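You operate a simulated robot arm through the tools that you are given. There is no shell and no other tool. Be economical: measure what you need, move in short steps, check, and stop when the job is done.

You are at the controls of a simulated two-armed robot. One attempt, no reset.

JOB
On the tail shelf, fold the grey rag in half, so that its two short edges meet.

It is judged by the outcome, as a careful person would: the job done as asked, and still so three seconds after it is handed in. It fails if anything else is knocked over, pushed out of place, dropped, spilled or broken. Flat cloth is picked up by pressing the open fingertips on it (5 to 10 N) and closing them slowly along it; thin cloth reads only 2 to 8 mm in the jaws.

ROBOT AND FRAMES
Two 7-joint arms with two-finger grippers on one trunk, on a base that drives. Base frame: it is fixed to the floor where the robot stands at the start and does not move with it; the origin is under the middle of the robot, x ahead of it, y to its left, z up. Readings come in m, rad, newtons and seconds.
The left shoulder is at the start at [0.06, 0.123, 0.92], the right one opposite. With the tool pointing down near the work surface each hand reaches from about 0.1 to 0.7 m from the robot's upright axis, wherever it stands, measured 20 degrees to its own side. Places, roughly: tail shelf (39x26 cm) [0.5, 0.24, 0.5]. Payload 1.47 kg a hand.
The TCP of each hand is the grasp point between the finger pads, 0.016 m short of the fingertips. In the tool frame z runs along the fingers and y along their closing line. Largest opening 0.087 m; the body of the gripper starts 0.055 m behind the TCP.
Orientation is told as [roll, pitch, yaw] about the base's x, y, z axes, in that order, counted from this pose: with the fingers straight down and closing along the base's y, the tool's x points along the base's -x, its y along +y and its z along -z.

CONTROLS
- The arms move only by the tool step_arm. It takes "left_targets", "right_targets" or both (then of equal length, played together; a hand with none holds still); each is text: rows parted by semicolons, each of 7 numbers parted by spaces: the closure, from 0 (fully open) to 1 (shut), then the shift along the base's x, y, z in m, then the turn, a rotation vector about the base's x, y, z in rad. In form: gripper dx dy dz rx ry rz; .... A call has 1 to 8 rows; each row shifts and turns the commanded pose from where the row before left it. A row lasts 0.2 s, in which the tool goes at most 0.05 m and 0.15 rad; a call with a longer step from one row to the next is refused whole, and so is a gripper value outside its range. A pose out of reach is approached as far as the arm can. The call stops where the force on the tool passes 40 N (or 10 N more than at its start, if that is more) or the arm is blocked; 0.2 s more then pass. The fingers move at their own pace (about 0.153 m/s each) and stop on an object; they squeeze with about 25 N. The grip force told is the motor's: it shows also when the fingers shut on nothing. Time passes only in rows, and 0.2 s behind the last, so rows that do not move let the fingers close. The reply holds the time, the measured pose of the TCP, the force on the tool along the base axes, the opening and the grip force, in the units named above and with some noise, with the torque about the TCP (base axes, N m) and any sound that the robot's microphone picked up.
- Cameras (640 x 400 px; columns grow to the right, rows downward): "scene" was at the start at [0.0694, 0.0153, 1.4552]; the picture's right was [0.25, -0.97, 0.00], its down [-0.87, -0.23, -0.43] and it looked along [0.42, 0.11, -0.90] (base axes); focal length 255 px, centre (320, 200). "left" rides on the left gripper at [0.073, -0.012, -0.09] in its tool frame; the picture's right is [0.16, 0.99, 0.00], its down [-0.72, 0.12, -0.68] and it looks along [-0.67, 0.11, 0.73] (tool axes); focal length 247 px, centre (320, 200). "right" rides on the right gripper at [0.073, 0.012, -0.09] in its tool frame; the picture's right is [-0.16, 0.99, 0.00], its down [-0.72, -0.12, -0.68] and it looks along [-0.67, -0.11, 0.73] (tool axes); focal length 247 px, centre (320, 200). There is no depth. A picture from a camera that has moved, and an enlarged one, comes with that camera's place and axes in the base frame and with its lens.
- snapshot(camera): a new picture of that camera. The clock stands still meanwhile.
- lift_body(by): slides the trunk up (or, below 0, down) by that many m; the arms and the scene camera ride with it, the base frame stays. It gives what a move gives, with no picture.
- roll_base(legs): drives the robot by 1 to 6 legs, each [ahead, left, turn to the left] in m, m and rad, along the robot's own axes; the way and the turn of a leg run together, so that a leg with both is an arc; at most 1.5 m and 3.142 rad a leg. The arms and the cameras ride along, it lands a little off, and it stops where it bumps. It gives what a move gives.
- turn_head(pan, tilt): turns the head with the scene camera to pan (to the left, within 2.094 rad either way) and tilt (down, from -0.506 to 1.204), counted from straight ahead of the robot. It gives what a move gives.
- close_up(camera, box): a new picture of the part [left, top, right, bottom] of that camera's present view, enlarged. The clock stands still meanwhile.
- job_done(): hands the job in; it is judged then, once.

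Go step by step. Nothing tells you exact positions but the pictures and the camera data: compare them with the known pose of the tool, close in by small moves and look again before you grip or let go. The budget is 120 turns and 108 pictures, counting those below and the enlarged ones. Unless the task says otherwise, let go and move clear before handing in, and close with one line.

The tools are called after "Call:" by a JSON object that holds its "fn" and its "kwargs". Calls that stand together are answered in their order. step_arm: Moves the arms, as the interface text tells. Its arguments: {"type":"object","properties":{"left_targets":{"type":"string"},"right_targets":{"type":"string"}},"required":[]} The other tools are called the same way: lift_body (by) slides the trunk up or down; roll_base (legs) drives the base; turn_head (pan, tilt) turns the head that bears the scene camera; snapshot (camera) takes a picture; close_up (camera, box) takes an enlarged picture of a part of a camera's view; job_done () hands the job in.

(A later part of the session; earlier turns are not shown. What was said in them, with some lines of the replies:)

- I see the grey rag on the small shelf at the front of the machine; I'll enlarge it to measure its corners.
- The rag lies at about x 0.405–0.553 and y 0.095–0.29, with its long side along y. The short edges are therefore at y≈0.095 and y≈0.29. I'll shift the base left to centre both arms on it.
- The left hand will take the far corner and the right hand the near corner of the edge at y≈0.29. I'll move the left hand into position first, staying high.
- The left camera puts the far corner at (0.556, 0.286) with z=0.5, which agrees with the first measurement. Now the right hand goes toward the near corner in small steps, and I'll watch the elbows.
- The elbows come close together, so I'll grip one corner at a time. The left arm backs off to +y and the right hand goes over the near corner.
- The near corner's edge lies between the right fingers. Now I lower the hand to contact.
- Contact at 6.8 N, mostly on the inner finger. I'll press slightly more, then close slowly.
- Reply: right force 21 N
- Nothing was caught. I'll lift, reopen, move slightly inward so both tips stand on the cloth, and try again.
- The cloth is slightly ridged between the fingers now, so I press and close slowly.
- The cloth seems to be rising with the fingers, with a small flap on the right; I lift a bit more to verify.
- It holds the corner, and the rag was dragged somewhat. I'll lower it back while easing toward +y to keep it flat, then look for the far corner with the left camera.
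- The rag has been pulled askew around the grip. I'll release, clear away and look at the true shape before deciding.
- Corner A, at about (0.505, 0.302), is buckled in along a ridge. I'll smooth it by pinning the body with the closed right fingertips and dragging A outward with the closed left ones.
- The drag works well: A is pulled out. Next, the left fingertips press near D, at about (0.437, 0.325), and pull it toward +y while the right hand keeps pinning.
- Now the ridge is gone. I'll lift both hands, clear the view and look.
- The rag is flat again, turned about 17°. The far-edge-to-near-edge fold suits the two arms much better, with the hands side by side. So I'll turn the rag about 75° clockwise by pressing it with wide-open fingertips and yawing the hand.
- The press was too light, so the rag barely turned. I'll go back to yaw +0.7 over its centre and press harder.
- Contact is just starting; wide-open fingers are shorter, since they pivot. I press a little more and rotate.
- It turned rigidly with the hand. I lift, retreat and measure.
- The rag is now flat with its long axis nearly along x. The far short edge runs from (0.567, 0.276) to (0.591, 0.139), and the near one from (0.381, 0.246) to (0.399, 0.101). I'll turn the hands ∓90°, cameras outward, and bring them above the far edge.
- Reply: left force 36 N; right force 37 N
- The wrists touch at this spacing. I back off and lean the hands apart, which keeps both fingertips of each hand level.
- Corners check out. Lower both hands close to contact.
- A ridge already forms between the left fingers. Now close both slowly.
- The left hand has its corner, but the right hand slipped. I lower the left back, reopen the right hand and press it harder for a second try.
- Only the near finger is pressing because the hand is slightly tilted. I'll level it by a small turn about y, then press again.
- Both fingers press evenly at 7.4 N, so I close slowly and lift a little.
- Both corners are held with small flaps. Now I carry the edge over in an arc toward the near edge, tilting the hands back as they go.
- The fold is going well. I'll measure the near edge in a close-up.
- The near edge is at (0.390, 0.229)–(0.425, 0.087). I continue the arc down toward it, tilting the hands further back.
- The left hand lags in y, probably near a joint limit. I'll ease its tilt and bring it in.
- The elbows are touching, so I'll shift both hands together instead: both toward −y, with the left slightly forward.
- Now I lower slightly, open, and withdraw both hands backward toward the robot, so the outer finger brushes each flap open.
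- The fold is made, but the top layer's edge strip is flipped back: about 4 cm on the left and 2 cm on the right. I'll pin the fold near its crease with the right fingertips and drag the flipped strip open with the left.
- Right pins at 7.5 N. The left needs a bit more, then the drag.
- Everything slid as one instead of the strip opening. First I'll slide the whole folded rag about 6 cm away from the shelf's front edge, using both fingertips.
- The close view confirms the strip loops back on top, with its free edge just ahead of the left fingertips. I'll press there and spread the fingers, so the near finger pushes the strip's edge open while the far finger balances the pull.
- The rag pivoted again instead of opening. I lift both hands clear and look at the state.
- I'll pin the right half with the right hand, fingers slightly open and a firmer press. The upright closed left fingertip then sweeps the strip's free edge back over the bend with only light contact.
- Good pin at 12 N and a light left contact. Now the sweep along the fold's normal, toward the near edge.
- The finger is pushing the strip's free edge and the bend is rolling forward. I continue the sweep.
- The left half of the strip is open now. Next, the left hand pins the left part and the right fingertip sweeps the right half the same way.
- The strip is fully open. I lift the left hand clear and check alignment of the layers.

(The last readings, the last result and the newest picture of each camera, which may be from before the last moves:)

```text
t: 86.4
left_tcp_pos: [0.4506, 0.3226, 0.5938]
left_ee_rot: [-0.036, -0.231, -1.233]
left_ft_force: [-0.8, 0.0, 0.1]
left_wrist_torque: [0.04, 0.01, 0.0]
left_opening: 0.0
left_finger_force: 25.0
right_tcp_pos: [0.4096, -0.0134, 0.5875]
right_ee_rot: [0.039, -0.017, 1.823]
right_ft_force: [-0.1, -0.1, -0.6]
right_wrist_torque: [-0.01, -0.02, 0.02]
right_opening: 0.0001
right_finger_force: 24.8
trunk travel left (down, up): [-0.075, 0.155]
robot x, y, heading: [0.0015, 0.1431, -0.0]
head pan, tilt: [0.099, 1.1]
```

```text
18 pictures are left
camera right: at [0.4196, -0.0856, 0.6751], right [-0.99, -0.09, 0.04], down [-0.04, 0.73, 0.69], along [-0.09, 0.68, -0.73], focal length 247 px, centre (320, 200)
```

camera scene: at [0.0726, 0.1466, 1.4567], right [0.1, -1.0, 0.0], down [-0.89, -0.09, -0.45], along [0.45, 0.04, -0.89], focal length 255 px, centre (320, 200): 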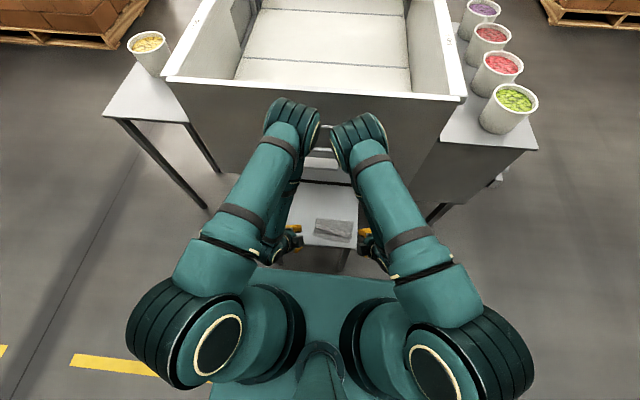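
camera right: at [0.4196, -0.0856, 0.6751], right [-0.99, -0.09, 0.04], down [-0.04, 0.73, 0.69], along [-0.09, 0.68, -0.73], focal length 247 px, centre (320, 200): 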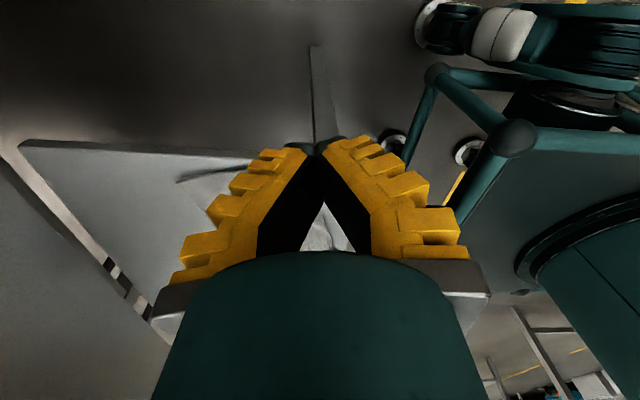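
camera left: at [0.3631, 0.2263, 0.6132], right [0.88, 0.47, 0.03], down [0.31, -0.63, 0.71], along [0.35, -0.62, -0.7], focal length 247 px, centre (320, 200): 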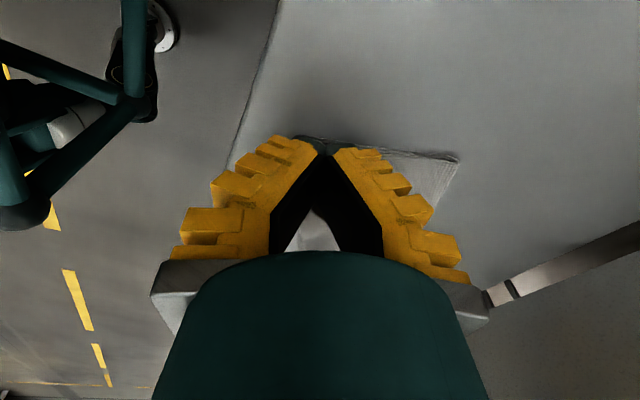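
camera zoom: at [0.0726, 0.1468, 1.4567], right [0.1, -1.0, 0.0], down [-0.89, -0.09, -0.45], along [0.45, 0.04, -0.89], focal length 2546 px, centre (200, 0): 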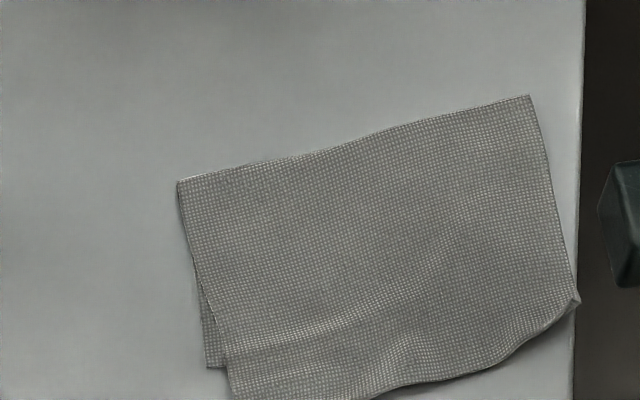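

The top layer's left corner, at about (0.372, 0.160), overhangs the bottom corner at (0.395, 0.176) by about 2.7 cm, while the right side nearly matches. I'll pinch the overhanging top corner with the left hand and shift it back into line.

Call:
{"fn": "step_arm", "kwargs": {"left_targets": "0.8 -0.015 -0.042 -0.012 0 0 0;0.8 -0.015 -0.042 -0.012 0 0 0;0.8 -0.015 -0.042 -0.012 0 0 0;0.8 -0.0156 -0.042 -0.008 0 0 0"}}

Call:
{"fn": "snapshot", "kwargs": {"camera": "left"}}

```text
t: 87.4
left_tcp_pos: [0.3882, 0.1543, 0.5499]
left_ee_rot: [-0.034, -0.23, -1.233]
left_ft_force: [-0.5, -0.1, 0.1]
left_wrist_torque: [0.01, 0.03, 0.01]
left_opening: 0.0236
left_finger_force: 5.3
right_tcp_pos: [0.4102, -0.0122, 0.5869]
right_ee_rot: [0.038, -0.016, 1.824]
right_ft_force: [-0.1, 0.5, 0.0]
right_wrist_torque: [0.0, 0.0, -0.02]
right_opening: 0.0
right_finger_force: 24.7
trunk travel left (down, up): [-0.075, 0.155]
robot x, y, heading: [-0.0014, 0.1413, 0.001]
head pan, tilt: [0.099, 1.1]
```

```text
17 pictures are left
camera left: at [0.3487, 0.237, 0.6197], right [0.88, 0.47, -0.07], down [0.31, -0.47, 0.82], along [0.35, -0.75, -0.56], focal length 247 px, centre (320, 200)
```

left: 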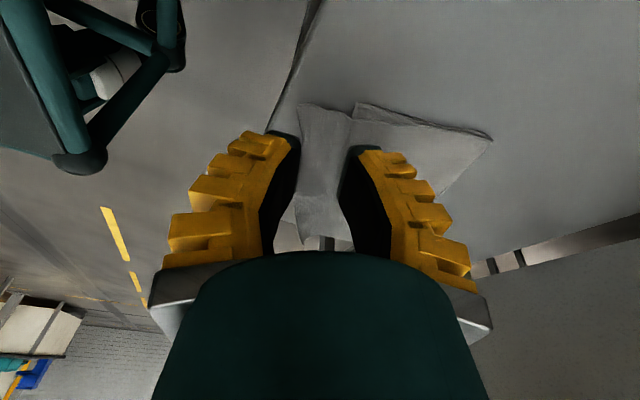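

Call:
{"fn": "step_arm", "kwargs": {"left_targets": "0.86 -0.003 0 -0.015 0 0 0;0.86 0 0 -0.007 0 0 0;0.86 0 0 -0.002 0 0 0;0.86 0 0 0 0 0 0"}}

```text
t: 88.4
left_tcp_pos: [0.3849, 0.1542, 0.5246]
left_ee_rot: [-0.034, -0.228, -1.233]
left_ft_force: [-0.5, -0.4, 1.3]
left_wrist_torque: [0.02, -0.03, -0.02]
left_opening: 0.0194
left_finger_force: 5.3
right_tcp_pos: [0.4108, -0.0107, 0.588]
right_ee_rot: [0.039, -0.016, 1.823]
right_ft_force: [-0.1, 0.8, 0.1]
right_wrist_torque: [-0.04, 0.02, 0.0]
right_opening: 0.0002
right_finger_force: 25.1
trunk travel left (down, up): [-0.075, 0.155]
robot x, y, heading: [-0.0002, 0.1448, 0.002]
head pan, tilt: [0.099, 1.1]
```

Call:
{"fn": "step_arm", "kwargs": {"left_targets": "0.86 0 0 -0.0015 0 0 0;0.86 0 0 0 0 0 0;0.89 0 0 -0.0003 0 0 0;0.92 0 0 -0.0003 0 0 0;0.95 0 0 0 0 0 0;0.98 0 0 0 0 0 0;1 0 0 0 0 0 0;1 0 0 0 0 0 0"}}

Call:
{"fn": "step_arm", "kwargs": {"left_targets": "1 0.001 0.001 0.008 0 0 0;1 0 0 0 0 0 0"}}

Call:
{"fn": "snapshot", "kwargs": {"camera": "left"}}

```text
t: 90.2
left_tcp_pos: [0.3851, 0.1552, 0.5224]
left_ee_rot: [-0.034, -0.229, -1.234]
left_ft_force: [1.1, -0.2, 4.7]
left_wrist_torque: [0.04, -0.05, 0.0]
left_opening: 0.0
left_finger_force: 25.0
right_tcp_pos: [0.4106, -0.0116, 0.5877]
right_ee_rot: [0.039, -0.016, 1.825]
right_ft_force: [0.6, 0.7, 0.6]
right_wrist_torque: [-0.01, -0.03, -0.02]
right_opening: 0.0
right_finger_force: 25.0
trunk travel left (down, up): [-0.075, 0.155]
robot x, y, heading: [-0.0004, 0.1415, 0.0]
head pan, tilt: [0.099, 1.1]
```

```text
t: 90.8
left_tcp_pos: [0.3859, 0.1568, 0.5308]
left_ee_rot: [-0.036, -0.232, -1.232]
left_ft_force: [1.0, 0.3, 0.0]
left_wrist_torque: [0.02, -0.03, -0.01]
left_opening: 0.0
left_finger_force: 25.0
right_tcp_pos: [0.4101, -0.0118, 0.5884]
right_ee_rot: [0.039, -0.015, 1.825]
right_ft_force: [-0.4, 0.2, -0.2]
right_wrist_torque: [0.01, -0.02, 0.02]
right_opening: 0.0
right_finger_force: 25.1
trunk travel left (down, up): [-0.075, 0.155]
robot x, y, heading: [-0.0012, 0.1407, -0.001]
head pan, tilt: [0.099, 1.1]
```

```text
16 pictures are left
camera left: at [0.3477, 0.239, 0.6019], right [0.88, 0.46, -0.07], down [0.31, -0.47, 0.82], along [0.35, -0.75, -0.56], focal length 247 px, centre (320, 200)
```

left: 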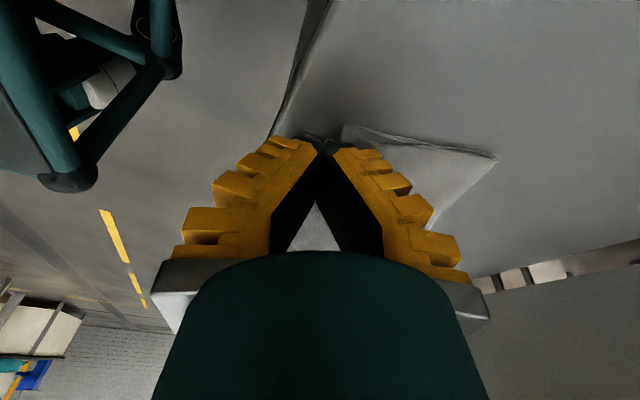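

Call:
{"fn": "step_arm", "kwargs": {"left_targets": "1 0.006 0.004 0.008 0 0 0;1 0.006 0.004 0.004 0 0 0"}}

Call:
{"fn": "close_up", "kwargs": {"camera": "left", "box": [240, 80, 464, 220]}}

```text
t: 91.4
left_tcp_pos: [0.3987, 0.1635, 0.5439]
left_ee_rot: [-0.036, -0.23, -1.235]
left_ft_force: [-0.9, 0.3, 0.1]
left_wrist_torque: [-0.01, 0.0, -0.01]
left_opening: 0.0001
left_finger_force: 24.6
right_tcp_pos: [0.4115, -0.0115, 0.5868]
right_ee_rot: [0.039, -0.016, 1.825]
right_ft_force: [-0.3, -0.1, -0.1]
right_wrist_torque: [0.03, 0.01, 0.03]
right_opening: 0.0
right_finger_force: 25.4
trunk travel left (down, up): [-0.075, 0.155]
robot x, y, heading: [0.0033, 0.1395, 0.002]
head pan, tilt: [0.099, 1.1]
```

```text
2.86 times, centred on (352, 150) of left
camera zoom: at [0.3594, 0.247, 0.6141], right [0.88, 0.46, -0.07], down [0.31, -0.47, 0.82], along [0.35, -0.75, -0.56], focal length 706 px, centre (229, 343)
```

zoom: 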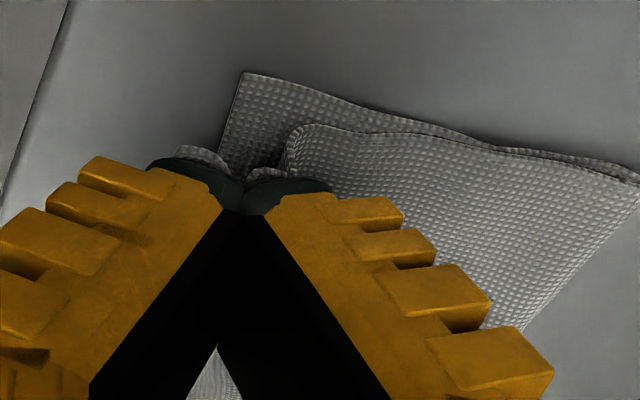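

The top corner is lifted and the bottom stays put. I shift it the remaining ~1.5 cm, lower, and release by spreading the fingers.

Call:
{"fn": "step_arm", "kwargs": {"left_targets": "1 0.0065 0.005 0 0 0 0;1 0.0065 0.005 -0.006 0 0 0;1 0 0 -0.009 0 0 0;1 0 0 -0.003 0 0 0;0.9 0 0 0 0 0 0;0.8 0 0 0 0 0 0;0.75 0 0 0.001 0 0 0;0.75 0 0 0.02 0 0 0"}}

Call:
{"fn": "step_arm", "kwargs": {"left_targets": "0.75 0 0.02 0.03 0 0 0;0.8 0 0.04 0.01 0 0 0;1 0 0.045 0 0 0 0;1 0 0.04 0 0 0 0"}}

Call:
{"fn": "close_up", "kwargs": {"camera": "scene", "box": [292, 194, 372, 244]}}

```text
t: 93.2
left_tcp_pos: [0.4124, 0.1742, 0.5468]
left_ee_rot: [-0.035, -0.232, -1.235]
left_ft_force: [-0.5, -0.1, 0.3]
left_wrist_torque: [0.03, 0.01, 0.0]
left_opening: 0.0284
left_finger_force: 4.8
right_tcp_pos: [0.4101, -0.0114, 0.5862]
right_ee_rot: [0.04, -0.016, 1.825]
right_ft_force: [0.1, -0.6, 0.2]
right_wrist_torque: [-0.05, -0.06, 0.0]
right_opening: 0.0
right_finger_force: 25.1
trunk travel left (down, up): [-0.075, 0.155]
robot x, y, heading: [0.0006, 0.1419, -0.001]
head pan, tilt: [0.099, 1.1]
```

```text
t: 94.2
left_tcp_pos: [0.4127, 0.3197, 0.5864]
left_ee_rot: [-0.037, -0.23, -1.234]
left_ft_force: [0.4, 0.7, 0.2]
left_wrist_torque: [-0.02, 0.01, -0.06]
left_opening: 0.0001
left_finger_force: 24.5
right_tcp_pos: [0.4101, -0.0111, 0.5867]
right_ee_rot: [0.038, -0.017, 1.823]
right_ft_force: [0.2, 0.4, -0.3]
right_wrist_torque: [0.02, 0.02, 0.01]
right_opening: 0.0
right_finger_force: 24.5
trunk travel left (down, up): [-0.075, 0.155]
robot x, y, heading: [0.0018, 0.1362, -0.004]
head pan, tilt: [0.099, 1.1]
```

```text
8.00 times, centred on (332, 219) of scene
camera zoom: at [0.0726, 0.1471, 1.4567], right [0.1, -1.0, 0.0], down [-0.89, -0.09, -0.45], along [0.45, 0.04, -0.89], focal length 2036 px, centre (224, 48)
```

zoom: 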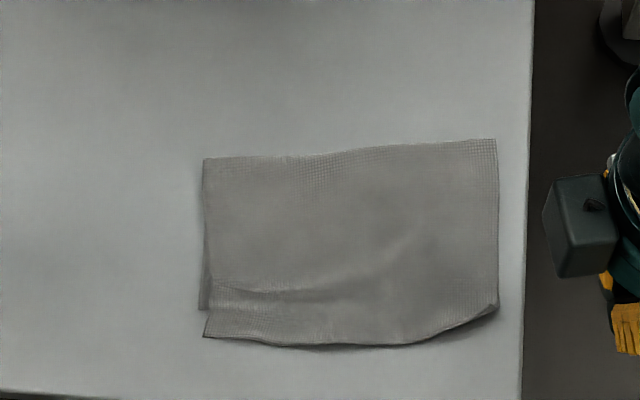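

Much better. Remaining mismatch is about 1.5 cm at left; let me check the right side and front with the right camera.

Call:
{"fn": "step_arm", "kwargs": {"right_targets": "1 -0.01 0.03 0.02 -0.1 0 0;1 0 0.01 0 -0.1 0 0"}}

Call:
{"fn": "snapshot", "kwargs": {"camera": "right"}}

Call:
{"fn": "close_up", "kwargs": {"camera": "scene", "box": [308, 215, 364, 250]}}

```text
t: 94.8
left_tcp_pos: [0.4144, 0.3194, 0.5858]
left_ee_rot: [-0.034, -0.23, -1.234]
left_ft_force: [0.6, -0.2, 0.5]
left_wrist_torque: [0.0, -0.02, -0.03]
left_opening: 0.0
left_finger_force: 24.9
right_tcp_pos: [0.4007, 0.0272, 0.6073]
right_ee_rot: [0.089, 0.18, 1.826]
right_ft_force: [0.0, 0.3, 1.0]
right_wrist_torque: [0.03, 0.01, -0.01]
right_opening: 0.0002
right_finger_force: 25.2
trunk travel left (down, up): [-0.075, 0.155]
robot x, y, heading: [0.004, 0.1434, 0.001]
head pan, tilt: [0.099, 1.1]
```

```text
13 pictures are left
camera right: at [0.4104, -0.0271, 0.7079], right [-0.99, -0.08, 0.06], down [-0.04, 0.85, 0.53], along [-0.09, 0.52, -0.85], focal length 247 px, centre (320, 200)
```

right: 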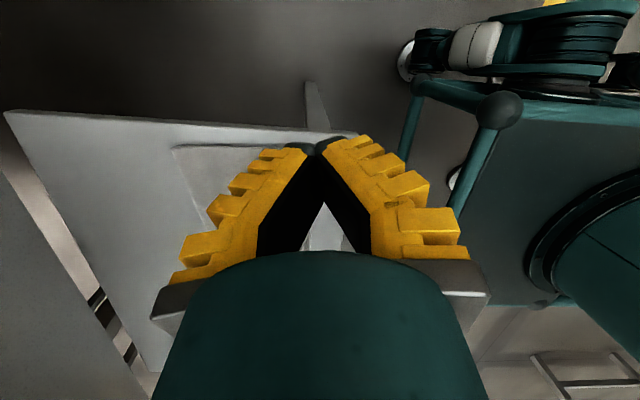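

```text
11.43 times, centred on (336, 232) of scene
camera zoom: at [0.0727, 0.1467, 1.4567], right [0.1, -1.0, 0.0], down [-0.89, -0.09, -0.45], along [0.45, 0.04, -0.89], focal length 2909 px, centre (137, -171)
```

zoom: 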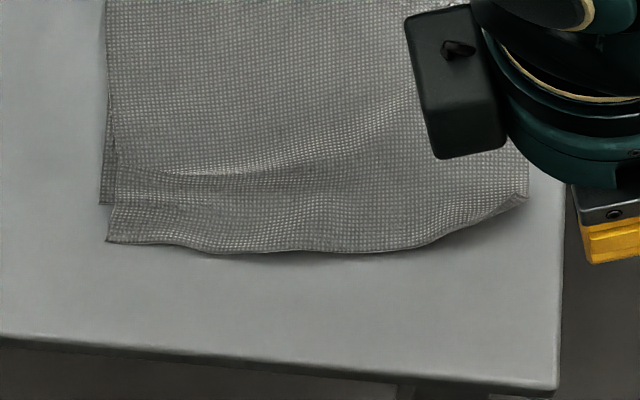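

Call:
{"fn": "step_arm", "kwargs": {"right_targets": "1 0.01 0.035 0.02 0 0 0;1 0.015 0.04 0.02 0 0 0"}}

Call:
{"fn": "close_up", "kwargs": {"camera": "right", "box": [240, 0, 464, 140]}}

```text
t: 95.4
left_tcp_pos: [0.4128, 0.3193, 0.586]
left_ee_rot: [-0.034, -0.231, -1.233]
left_ft_force: [-0.3, 0.2, -0.1]
left_wrist_torque: [0.02, -0.01, 0.01]
left_opening: 0.0001
left_finger_force: 24.4
right_tcp_pos: [0.4264, 0.1029, 0.647]
right_ee_rot: [0.089, 0.178, 1.831]
right_ft_force: [0.1, -0.7, 0.3]
right_wrist_torque: [0.0, -0.01, 0.0]
right_opening: 0.0
right_finger_force: 25.4
trunk travel left (down, up): [-0.075, 0.155]
robot x, y, heading: [-0.0005, 0.1413, 0.002]
head pan, tilt: [0.099, 1.1]
```

```text
2.86 times, centred on (352, 70) of right
camera zoom: at [0.4361, 0.0481, 0.7474], right [-0.99, -0.08, 0.06], down [-0.04, 0.85, 0.53], along [-0.09, 0.52, -0.85], focal length 706 px, centre (229, 571)
```

zoom: 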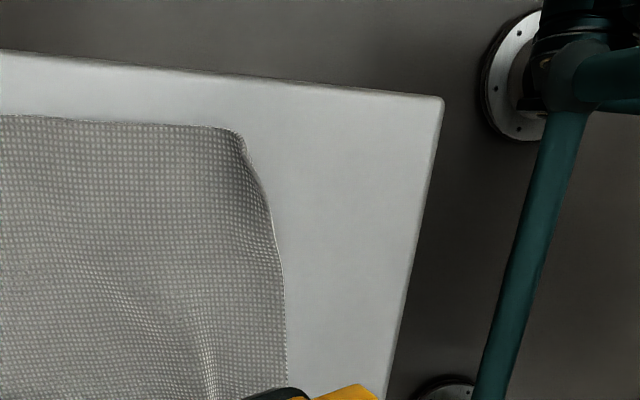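

The top layer overhangs the bottom by about 1.3 cm at left and about 2 cm at right. I'll pinch the overhang at the right with the right hand and shift it back, as I did on the left.

Call:
{"fn": "step_arm", "kwargs": {"right_targets": "0.86 0 -0.007 -0.01 0.1 0 -0.055;0.86 -0.002 -0.007 -0.025 0.1 0 -0.055;0.86 -0.002 -0.007 -0.03 0 -0.03 -0.055;0.86 -0.001 -0.007 -0.03 0 0 0;0.86 0 0 -0.015 0 0 0;0.86 0 0 -0.008 0 0 0;0.86 0 0 0 0 0 0"}}

Call:
{"fn": "snapshot", "kwargs": {"camera": "right"}}

```text
t: 97.0
left_tcp_pos: [0.412, 0.3198, 0.5865]
left_ee_rot: [-0.034, -0.233, -1.233]
left_ft_force: [-0.2, 0.3, 0.0]
left_wrist_torque: [-0.02, 0.02, 0.02]
left_opening: 0.0001
left_finger_force: 24.4
right_tcp_pos: [0.4212, 0.0747, 0.5293]
right_ee_rot: [0.018, -0.016, 1.66]
right_ft_force: [0.0, -0.1, 0.6]
right_wrist_torque: [-0.01, 0.02, -0.02]
right_opening: 0.0188
right_finger_force: 5.2
trunk travel left (down, up): [-0.075, 0.155]
robot x, y, heading: [0.0014, 0.1427, 0.005]
head pan, tilt: [0.099, 1.1]
```

```text
10 pictures are left
camera right: at [0.4157, -0.0006, 0.6165], right [-1.0, 0.07, 0.02], down [0.07, 0.72, 0.69], along [0.03, 0.69, -0.72], focal length 247 px, centre (320, 200)
```

right: 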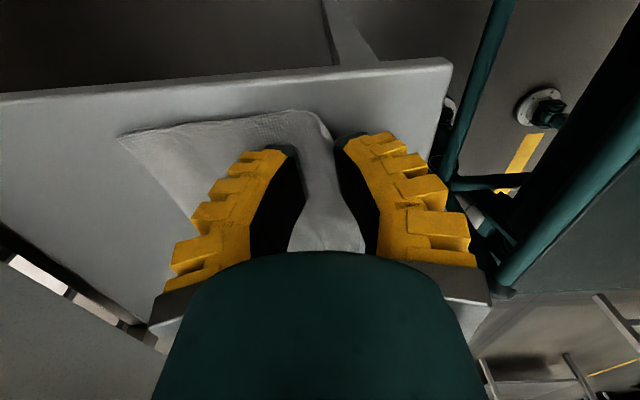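

Call:
{"fn": "step_arm", "kwargs": {"right_targets": "0.86 0 0 -0.005 0 0 0;0.86 0 0 -0.0015 0 0 0;0.86 0 0 0 0 0 0"}}

```text
t: 97.8
left_tcp_pos: [0.4125, 0.3193, 0.5855]
left_ee_rot: [-0.034, -0.229, -1.236]
left_ft_force: [-0.5, -0.5, -0.1]
left_wrist_torque: [0.0, 0.01, 0.0]
left_opening: 0.0001
left_finger_force: 24.7
right_tcp_pos: [0.4211, 0.0734, 0.5229]
right_ee_rot: [0.018, -0.016, 1.661]
right_ft_force: [0.1, -1.0, 4.3]
right_wrist_torque: [0.01, -0.06, 0.01]
right_opening: 0.0165
right_finger_force: 4.9
trunk travel left (down, up): [-0.075, 0.155]
robot x, y, heading: [-0.0017, 0.1397, -0.005]
head pan, tilt: [0.099, 1.1]
```

Call:
{"fn": "step_arm", "kwargs": {"right_targets": "0.86 0 0 -0.0006 0 -0.03 0;0.86 0 0 -0.0004 0 0 0;0.89 0 0 -0.0003 0 0 0;0.92 0 0 -0.0003 0 0 0;0.95 0 0 0 0 0 0;0.98 0 0 0 0 0 0;1 0 0 0 0 0 0;1 0 0 0 0 0 0"}}

Call:
{"fn": "step_arm", "kwargs": {"right_targets": "1 0.003 0 0.01 0 0 0;1 0.005 0 0.008 0 0 0"}}

Call:
{"fn": "snapshot", "kwargs": {"camera": "right"}}

```text
t: 99.6
left_tcp_pos: [0.413, 0.3198, 0.5863]
left_ee_rot: [-0.034, -0.23, -1.234]
left_ft_force: [0.2, -0.4, 0.4]
left_wrist_torque: [0.0, 0.01, 0.0]
left_opening: 0.0
left_finger_force: 24.6
right_tcp_pos: [0.4201, 0.0739, 0.5205]
right_ee_rot: [-0.009, -0.011, 1.66]
right_ft_force: [0.6, -0.3, 10.4]
right_wrist_torque: [-0.03, -0.08, 0.0]
right_opening: 0.0
right_finger_force: 27.5
trunk travel left (down, up): [-0.075, 0.155]
robot x, y, heading: [-0.0011, 0.141, -0.004]
head pan, tilt: [0.099, 1.1]
```

```text
t: 100.2
left_tcp_pos: [0.4136, 0.3191, 0.5871]
left_ee_rot: [-0.035, -0.231, -1.234]
left_ft_force: [1.2, -0.2, 0.1]
left_wrist_torque: [0.02, 0.0, 0.0]
left_opening: 0.0002
left_finger_force: 25.0
right_tcp_pos: [0.428, 0.0742, 0.5376]
right_ee_rot: [-0.01, -0.014, 1.661]
right_ft_force: [0.5, 0.3, 0.0]
right_wrist_torque: [0.0, -0.02, 0.0]
right_opening: 0.0
right_finger_force: 25.9
trunk travel left (down, up): [-0.075, 0.155]
robot x, y, heading: [0.0024, 0.1399, 0.002]
head pan, tilt: [0.099, 1.1]
```

```text
9 pictures are left
camera right: at [0.4212, -0.001, 0.626], right [-1.0, 0.07, -0.01], down [0.05, 0.72, 0.69], along [0.05, 0.69, -0.72], focal length 247 px, centre (320, 200)
```

right: 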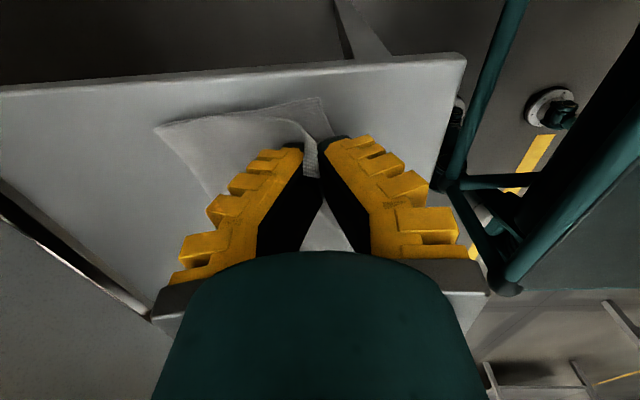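

The right overhang is gripped, and the bottom corner shows at (0.425, 0.046). I shift another 1 cm, lower and release.

Call:
{"fn": "step_arm", "kwargs": {"right_targets": "1 0.005 -0.001 0 0 0 0;1 0.006 -0.001 -0.004 0 0 0;1 0 0 -0.008 0 0 0;1 0 0 -0.003 0 0 0;0.9 0 0 0 0 0 0;0.8 0 0 0 0 0 0;0.75 0 0 0.001 0 0 0;0.75 0 0 0.02 0 0 0"}}

Call:
{"fn": "step_arm", "kwargs": {"right_targets": "0.75 0 -0.02 0.03 0 0 0;0.8 0 -0.04 0.01 0 0 0;1 0 -0.045 0 0 0 0;1 0 -0.02 0 0 0 0"}}

Call:
{"fn": "close_up", "kwargs": {"camera": "scene", "box": [300, 200, 372, 245]}}

```text
t: 102.0
left_tcp_pos: [0.4127, 0.3193, 0.586]
left_ee_rot: [-0.036, -0.231, -1.233]
left_ft_force: [-0.2, 0.0, -0.2]
left_wrist_torque: [0.01, 0.0, 0.01]
left_opening: 0.0002
left_finger_force: 25.1
right_tcp_pos: [0.44, 0.0718, 0.5429]
right_ee_rot: [-0.01, -0.014, 1.661]
right_ft_force: [0.4, -0.1, -0.6]
right_wrist_torque: [-0.02, 0.01, 0.03]
right_opening: 0.028
right_finger_force: 5.0
trunk travel left (down, up): [-0.075, 0.155]
robot x, y, heading: [0.0014, 0.1399, 0.004]
head pan, tilt: [0.099, 1.1]
```

```text
t: 103.0
left_tcp_pos: [0.4134, 0.3189, 0.586]
left_ee_rot: [-0.035, -0.23, -1.235]
left_ft_force: [-0.6, -0.2, -0.1]
left_wrist_torque: [-0.03, -0.03, 0.02]
left_opening: 0.0004
left_finger_force: 24.7
right_tcp_pos: [0.4397, -0.0517, 0.5847]
right_ee_rot: [-0.011, -0.012, 1.659]
right_ft_force: [-0.5, 0.3, 0.2]
right_wrist_torque: [0.02, -0.02, -0.04]
right_opening: 0.0001
right_finger_force: 24.3
trunk travel left (down, up): [-0.075, 0.155]
robot x, y, heading: [-0.0021, 0.1416, -0.003]
head pan, tilt: [0.099, 1.1]
```

```text
8.89 times, centred on (336, 222) of scene
camera zoom: at [0.0727, 0.1462, 1.4567], right [0.1, -1.0, 0.0], down [-0.89, -0.09, -0.45], along [0.45, 0.05, -0.89], focal length 2263 px, centre (178, 0)
```

zoom: 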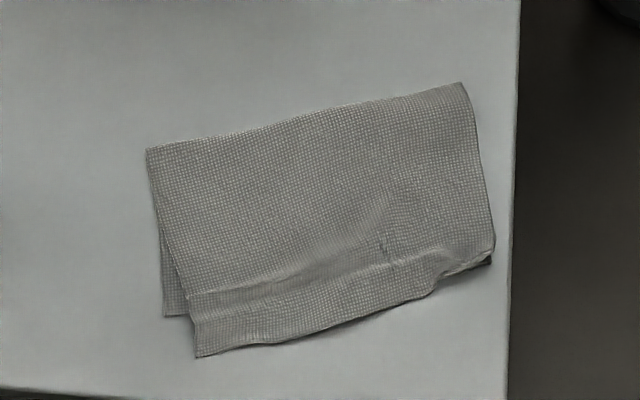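

The right side now matches, and the left corner needs the same correction again of about (+0.017, +0.016).

Call:
{"fn": "step_arm", "kwargs": {"left_targets": "0.86 -0.004 -0.039 -0.008 0 0 0;0.86 -0.004 -0.039 -0.008 0 0 0;0.86 -0.004 -0.039 -0.012 0 0 0;0.86 -0.0044 -0.04 -0.012 0 0 0;0.86 0 0 -0.015 0 0 0;0.86 0 0 -0.0065 0 0 0;0.86 0 0 0 0 0 0"}}

Call:
{"fn": "snapshot", "kwargs": {"camera": "left"}}

```text
t: 104.6
left_tcp_pos: [0.3964, 0.1613, 0.5242]
left_ee_rot: [-0.034, -0.231, -1.233]
left_ft_force: [1.1, -0.8, 6.6]
left_wrist_torque: [0.06, -0.12, 0.02]
left_opening: 0.0199
left_finger_force: 4.8
right_tcp_pos: [0.4404, -0.0508, 0.5859]
right_ee_rot: [-0.011, -0.012, 1.66]
right_ft_force: [-0.2, -0.2, 0.5]
right_wrist_torque: [-0.04, 0.0, -0.02]
right_opening: 0.0
right_finger_force: 25.3
trunk travel left (down, up): [-0.075, 0.155]
robot x, y, heading: [-0.0017, 0.143, 0.003]
head pan, tilt: [0.099, 1.1]
```

```text
7 pictures are left
camera left: at [0.357, 0.2453, 0.595], right [0.88, 0.46, -0.07], down [0.31, -0.47, 0.82], along [0.35, -0.75, -0.56], focal length 247 px, centre (320, 200)
```

left: 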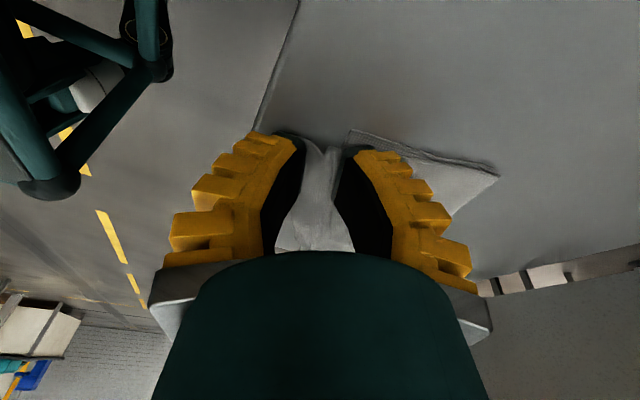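

Call:
{"fn": "step_arm", "kwargs": {"left_targets": "0.86 0 0 0 0 -0.06 0;0.86 0 0 -0.0006 0 0 0;0.89 0 0 -0.0003 0 0 0;0.92 0 0 -0.0003 0 0 0;0.95 0 0 0 0 0 0;0.98 0 0 0 0 0 0;1 0 0 0 0 0 0;1 0 0 0 0 0 0"}}

Call:
{"fn": "step_arm", "kwargs": {"left_targets": "1 0.004 0.003 0.01 0 0 0;1 0.005 0.005 0.008 0 0 0"}}

Call:
{"fn": "close_up", "kwargs": {"camera": "left", "box": [240, 80, 464, 220]}}

```text
t: 106.4
left_tcp_pos: [0.3959, 0.1623, 0.5224]
left_ee_rot: [0.025, -0.25, -1.247]
left_ft_force: [-1.3, -0.3, 7.2]
left_wrist_torque: [0.05, 0.04, 0.01]
left_opening: 0.0
left_finger_force: 25.4
right_tcp_pos: [0.4387, -0.0525, 0.5847]
right_ee_rot: [-0.011, -0.012, 1.66]
right_ft_force: [0.2, -0.2, 0.2]
right_wrist_torque: [0.0, -0.02, 0.03]
right_opening: 0.0
right_finger_force: 24.6
trunk travel left (down, up): [-0.075, 0.155]
robot x, y, heading: [0.0, 0.1404, 0.003]
head pan, tilt: [0.099, 1.1]
```

```text
t: 107.0
left_tcp_pos: [0.4056, 0.1697, 0.5418]
left_ee_rot: [0.021, -0.25, -1.248]
left_ft_force: [0.5, 0.7, 0.3]
left_wrist_torque: [0.01, -0.04, 0.05]
left_opening: 0.0
left_finger_force: 25.1
right_tcp_pos: [0.4401, -0.0518, 0.5841]
right_ee_rot: [-0.011, -0.013, 1.661]
right_ft_force: [-0.2, 0.7, -0.2]
right_wrist_torque: [0.01, 0.02, 0.0]
right_opening: 0.0001
right_finger_force: 24.9
trunk travel left (down, up): [-0.075, 0.155]
robot x, y, heading: [-0.0002, 0.1388, 0.005]
head pan, tilt: [0.099, 1.1]
```

```text
2.86 times, centred on (352, 150) of left
camera zoom: at [0.3614, 0.2533, 0.6095], right [0.89, 0.46, -0.02], down [0.26, -0.47, 0.84], along [0.38, -0.75, -0.54], focal length 706 px, centre (229, 343)
```

zoom: 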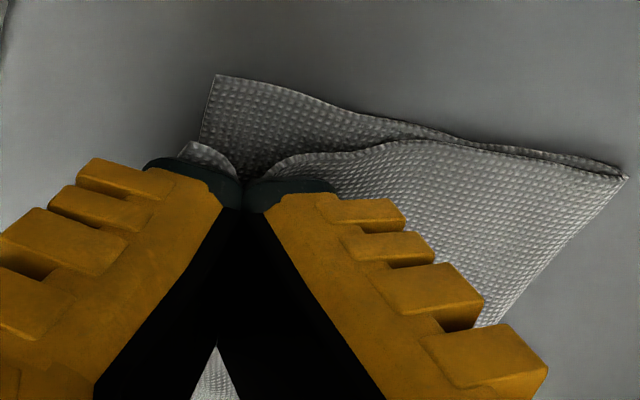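

Gripped again. I finish the shift with a slight overshoot for springback and release.

Call:
{"fn": "step_arm", "kwargs": {"left_targets": "1 0.006 0.006 0 0 0 0;1 0.006 0.006 -0.006 0 0 0;1 0 0 -0.008 0 0 0;1 0 0 -0.003 0 0 0;0.9 0 0 0 0 0 0;0.8 0 0 0 0 0 0;0.75 0 0 0.001 0 0 0;0.75 0 0 0.02 0 0 0"}}

Call:
{"fn": "step_arm", "kwargs": {"left_targets": "0.75 0 0.02 0.03 0 0 0;0.8 0 0.04 0.01 0 0 0;1 0 0.045 0 0 0 0;1 0 0.04 0 0 0 0"}}

Call:
{"fn": "close_up", "kwargs": {"camera": "scene", "box": [300, 200, 372, 245]}}

```text
t: 108.8
left_tcp_pos: [0.4164, 0.182, 0.5453]
left_ee_rot: [0.022, -0.249, -1.248]
left_ft_force: [-0.9, -0.7, -0.6]
left_wrist_torque: [-0.02, 0.02, 0.01]
left_opening: 0.0281
left_finger_force: 5.0
right_tcp_pos: [0.4402, -0.051, 0.5846]
right_ee_rot: [-0.009, -0.013, 1.659]
right_ft_force: [-0.5, 0.3, -0.3]
right_wrist_torque: [-0.01, 0.02, 0.01]
right_opening: 0.0
right_finger_force: 25.0
trunk travel left (down, up): [-0.075, 0.155]
robot x, y, heading: [0.0023, 0.1398, 0.002]
head pan, tilt: [0.099, 1.1]
```

```text
t: 109.8
left_tcp_pos: [0.416, 0.3262, 0.585]
left_ee_rot: [0.023, -0.249, -1.246]
left_ft_force: [-0.4, 0.6, -0.6]
left_wrist_torque: [0.01, -0.01, 0.03]
left_opening: 0.0001
left_finger_force: 24.8
right_tcp_pos: [0.4411, -0.0513, 0.585]
right_ee_rot: [-0.01, -0.013, 1.66]
right_ft_force: [1.1, 0.4, 0.5]
right_wrist_torque: [-0.01, -0.01, 0.0]
right_opening: 0.0
right_finger_force: 25.3
trunk travel left (down, up): [-0.075, 0.155]
robot x, y, heading: [-0.0002, 0.1374, 0.006]
head pan, tilt: [0.099, 1.1]
```

```text
8.89 times, centred on (336, 222) of scene
camera zoom: at [0.0726, 0.1471, 1.4567], right [0.1, -1.0, 0.0], down [-0.89, -0.09, -0.45], along [0.45, 0.04, -0.89], focal length 2263 px, centre (178, 0)
```

zoom: 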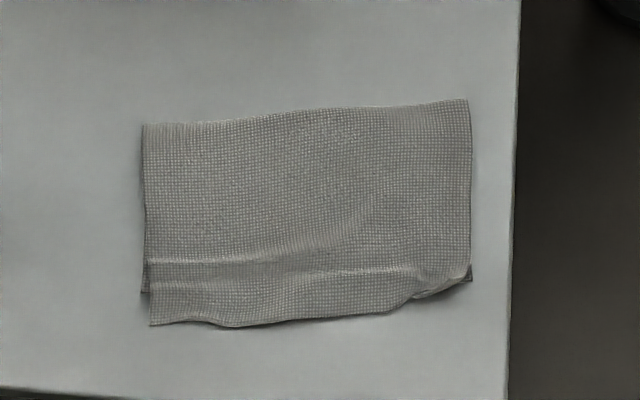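

The left mismatch is now about 1.5 cm. One last correction: this time the right hand pins both layers near the crease while the left shifts the top corner.

Call:
{"fn": "step_arm", "kwargs": {"left_targets": "0.86 -0.003 -0.036 -0.008 0 0 -0.05;0.86 -0.003 -0.036 -0.008 0 0 -0.05;0.86 -0.003 -0.037 -0.012 0 0 -0.04;0.86 -0.002 -0.037 -0.012 0 0 0;0.86 0 0 -0.01 0 0 0;0.86 0 0 0 0 0 0", "right_targets": "0.85 0.006 0.033 -0.01 0.1 0 0;0.85 0.006 0.033 -0.01 0.1 0 0;0.85 0.006 0.033 -0.01 0.08 0 0;0.85 0.006 0.032 -0.01 0 0 0;0.85 0 0 -0.014 0 0 0;0.85 0 0 -0.0045 0 0 0"}}

Call:
{"fn": "step_arm", "kwargs": {"left_targets": "0.86 0 0 -0.0075 0 0 0;0.86 0 0 -0.003 0 0 0;0.86 0 0 0 0 0 0", "right_targets": "0.85 0 0 -0.0015 0 0 0;0.85 0 0 -0.001 0 0 0;0.85 0 0 0 0 0 0"}}

```text
t: 111.2
left_tcp_pos: [0.4058, 0.1815, 0.5349]
left_ee_rot: [0.025, -0.249, -1.388]
left_ft_force: [0.4, 0.6, 0.4]
left_wrist_torque: [-0.02, -0.02, 0.02]
left_opening: 0.0191
left_finger_force: 5.2
right_tcp_pos: [0.4635, 0.0774, 0.5261]
right_ee_rot: [-0.038, -0.292, 1.666]
right_ft_force: [0.1, -0.2, -0.2]
right_wrist_torque: [-0.01, 0.01, 0.02]
right_opening: 0.0148
right_finger_force: 7.3
trunk travel left (down, up): [-0.075, 0.155]
robot x, y, heading: [0.0007, 0.142, -0.002]
head pan, tilt: [0.099, 1.1]
```

```text
t: 112.0
left_tcp_pos: [0.4062, 0.1805, 0.524]
left_ee_rot: [0.025, -0.249, -1.388]
left_ft_force: [-0.3, 0.8, 0.2]
left_wrist_torque: [0.04, 0.02, 0.0]
left_opening: 0.0189
left_finger_force: 5.0
right_tcp_pos: [0.4636, 0.0778, 0.5236]
right_ee_rot: [-0.038, -0.292, 1.666]
right_ft_force: [-0.7, 0.3, 10.4]
right_wrist_torque: [-0.07, 0.26, 0.0]
right_opening: 0.0145
right_finger_force: 7.3
trunk travel left (down, up): [-0.075, 0.155]
robot x, y, heading: [0.0044, 0.1381, 0.004]
head pan, tilt: [0.099, 1.1]
```

Right pins at 10 N. The left presses on to ~7 N, then pinches.

Call:
{"fn": "step_arm", "kwargs": {"left_targets": "0.86 0 0 -0.0015 0 0 0;0.86 0 0 0 0 0 0"}}

```text
t: 112.6
left_tcp_pos: [0.4061, 0.1815, 0.5236]
left_ee_rot: [0.024, -0.25, -1.389]
left_ft_force: [-0.5, -0.4, 5.9]
left_wrist_torque: [0.03, -0.05, -0.01]
left_opening: 0.0163
left_finger_force: 5.2
right_tcp_pos: [0.4642, 0.078, 0.5229]
right_ee_rot: [-0.036, -0.292, 1.664]
right_ft_force: [-1.1, 0.1, 9.9]
right_wrist_torque: [-0.11, 0.26, 0.02]
right_opening: 0.0142
right_finger_force: 7.9
trunk travel left (down, up): [-0.075, 0.155]
robot x, y, heading: [0.0003, 0.1374, -0.002]
head pan, tilt: [0.099, 1.1]
```

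Call:
{"fn": "step_arm", "kwargs": {"left_targets": "0.86 0 0 -0.0004 0 0 0;0.89 0 0 -0.0003 0 0 0;0.92 0 0 -0.0003 0 0 0;0.95 0 0 0 0 0 0;0.98 0 0 0 0 0 0;1 0 0 0 0 0 0;1 0 0 0 0 0 0"}}

Call:
{"fn": "step_arm", "kwargs": {"left_targets": "1 0.002 0.001 0.01 0 0 0;1 0.005 0.002 0.006 0 0 0;1 0 0 0 0 0 0"}}

Call:
{"fn": "close_up", "kwargs": {"camera": "left", "box": [240, 80, 464, 220]}}

```text
t: 114.2
left_tcp_pos: [0.4054, 0.1817, 0.5223]
left_ee_rot: [0.024, -0.247, -1.388]
left_ft_force: [-1.0, 0.1, 8.9]
left_wrist_torque: [0.03, -0.05, 0.03]
left_opening: 0.0
left_finger_force: 25.1
right_tcp_pos: [0.464, 0.0784, 0.5236]
right_ee_rot: [-0.037, -0.291, 1.666]
right_ft_force: [-1.7, 0.0, 9.6]
right_wrist_torque: [-0.09, 0.22, -0.03]
right_opening: 0.0144
right_finger_force: 7.7
trunk travel left (down, up): [-0.075, 0.155]
robot x, y, heading: [-0.0009, 0.1432, -0.0]
head pan, tilt: [0.099, 1.1]
```

```text
t: 115.0
left_tcp_pos: [0.414, 0.1852, 0.5391]
left_ee_rot: [0.027, -0.25, -1.387]
left_ft_force: [-0.1, 0.5, -0.2]
left_wrist_torque: [0.01, 0.0, 0.0]
left_opening: 0.0
left_finger_force: 27.0
right_tcp_pos: [0.4631, 0.0771, 0.524]
right_ee_rot: [-0.036, -0.292, 1.666]
right_ft_force: [-0.8, -0.7, 11.7]
right_wrist_torque: [-0.15, 0.32, 0.01]
right_opening: 0.0145
right_finger_force: 8.1
trunk travel left (down, up): [-0.075, 0.155]
robot x, y, heading: [-0.0011, 0.1437, -0.0]
head pan, tilt: [0.099, 1.1]
```

```text
2.86 times, centred on (352, 150) of left
camera zoom: at [0.3819, 0.2726, 0.6067], right [0.94, 0.34, -0.02], down [0.2, -0.51, 0.84], along [0.27, -0.79, -0.54], focal length 706 px, centre (229, 343)
```

zoom: 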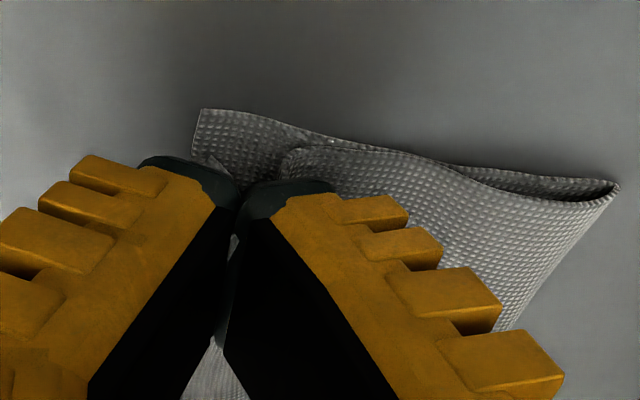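

Call:
{"fn": "step_arm", "kwargs": {"left_targets": "1 0.006 0.002 0 0 0 0;1 0.005 0.001 -0.004 0 0 0;1 0 0 -0.008 0 0 0;1 0 0 -0.002 0 0 0;0.9 0 0 0 0 0 0;0.8 0 0 0 0 0 0;0.75 0 0 0.001 0 0 0;0.75 0 0 0.02 0 0 0"}}

Call:
{"fn": "step_arm", "kwargs": {"left_targets": "0.75 0 0.02 0.03 0 0 0;0.8 0 0.04 0.01 0 0 0;1 0 0.045 0 0 0 0;1 0 0.04 0 0 0 0", "right_targets": "0.85 0 0 0.03 0 0 0;0.85 0 -0.04 0.02 0 0 0;0.85 0 -0.045 0.01 0 0 0;0.85 0 -0.045 0 0 0 0"}}

Call:
{"fn": "close_up", "kwargs": {"camera": "scene", "box": [300, 200, 372, 245]}}

```text
t: 116.8
left_tcp_pos: [0.4222, 0.1875, 0.5464]
left_ee_rot: [0.024, -0.25, -1.388]
left_ft_force: [0.7, -0.9, -0.1]
left_wrist_torque: [-0.01, -0.02, -0.03]
left_opening: 0.0281
left_finger_force: 4.2
right_tcp_pos: [0.4639, 0.078, 0.5242]
right_ee_rot: [-0.038, -0.291, 1.665]
right_ft_force: [-2.1, 0.3, 11.6]
right_wrist_torque: [-0.13, 0.32, -0.02]
right_opening: 0.0143
right_finger_force: 7.5
trunk travel left (down, up): [-0.075, 0.155]
robot x, y, heading: [0.002, 0.1405, 0.002]
head pan, tilt: [0.099, 1.1]
```

```text
t: 117.8
left_tcp_pos: [0.4241, 0.3325, 0.5848]
left_ee_rot: [0.024, -0.251, -1.386]
left_ft_force: [-0.3, 0.7, 0.5]
left_wrist_torque: [0.02, 0.01, 0.02]
left_opening: 0.0002
left_finger_force: 24.9
right_tcp_pos: [0.4647, -0.0515, 0.5842]
right_ee_rot: [-0.036, -0.292, 1.664]
right_ft_force: [0.4, -0.2, -0.5]
right_wrist_torque: [-0.01, 0.0, 0.01]
right_opening: 0.0197
right_finger_force: 4.3
trunk travel left (down, up): [-0.075, 0.155]
robot x, y, heading: [0.0022, 0.1389, 0.001]
head pan, tilt: [0.099, 1.1]
```

```text
8.89 times, centred on (336, 222) of scene
camera zoom: at [0.0723, 0.1462, 1.4567], right [0.1, -1.0, 0.0], down [-0.89, -0.09, -0.45], along [0.45, 0.05, -0.89], focal length 2263 px, centre (178, 0)
```

zoom: 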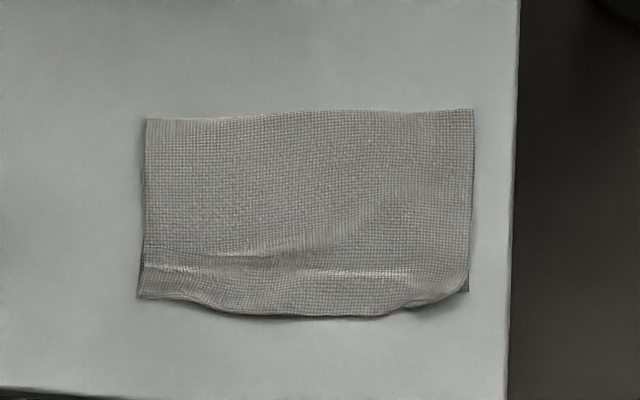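

The left and right corners of the two short edges now coincide, with at most about 1 cm of overhang in the middle. Both hands are clear, so I hand the job in.

Call:
{"fn": "job_done", "kwargs": {}}

```text
The job is handed in.
```

The grey rag on the tail shelf is folded in half with its short edges together: both corner pairs line up, with slight wrinkling and up to about 1 cm of overhang mid-edge. To fold it I slid the rag across the shelf and turned it about 75°. I saw nothing else disturbed.
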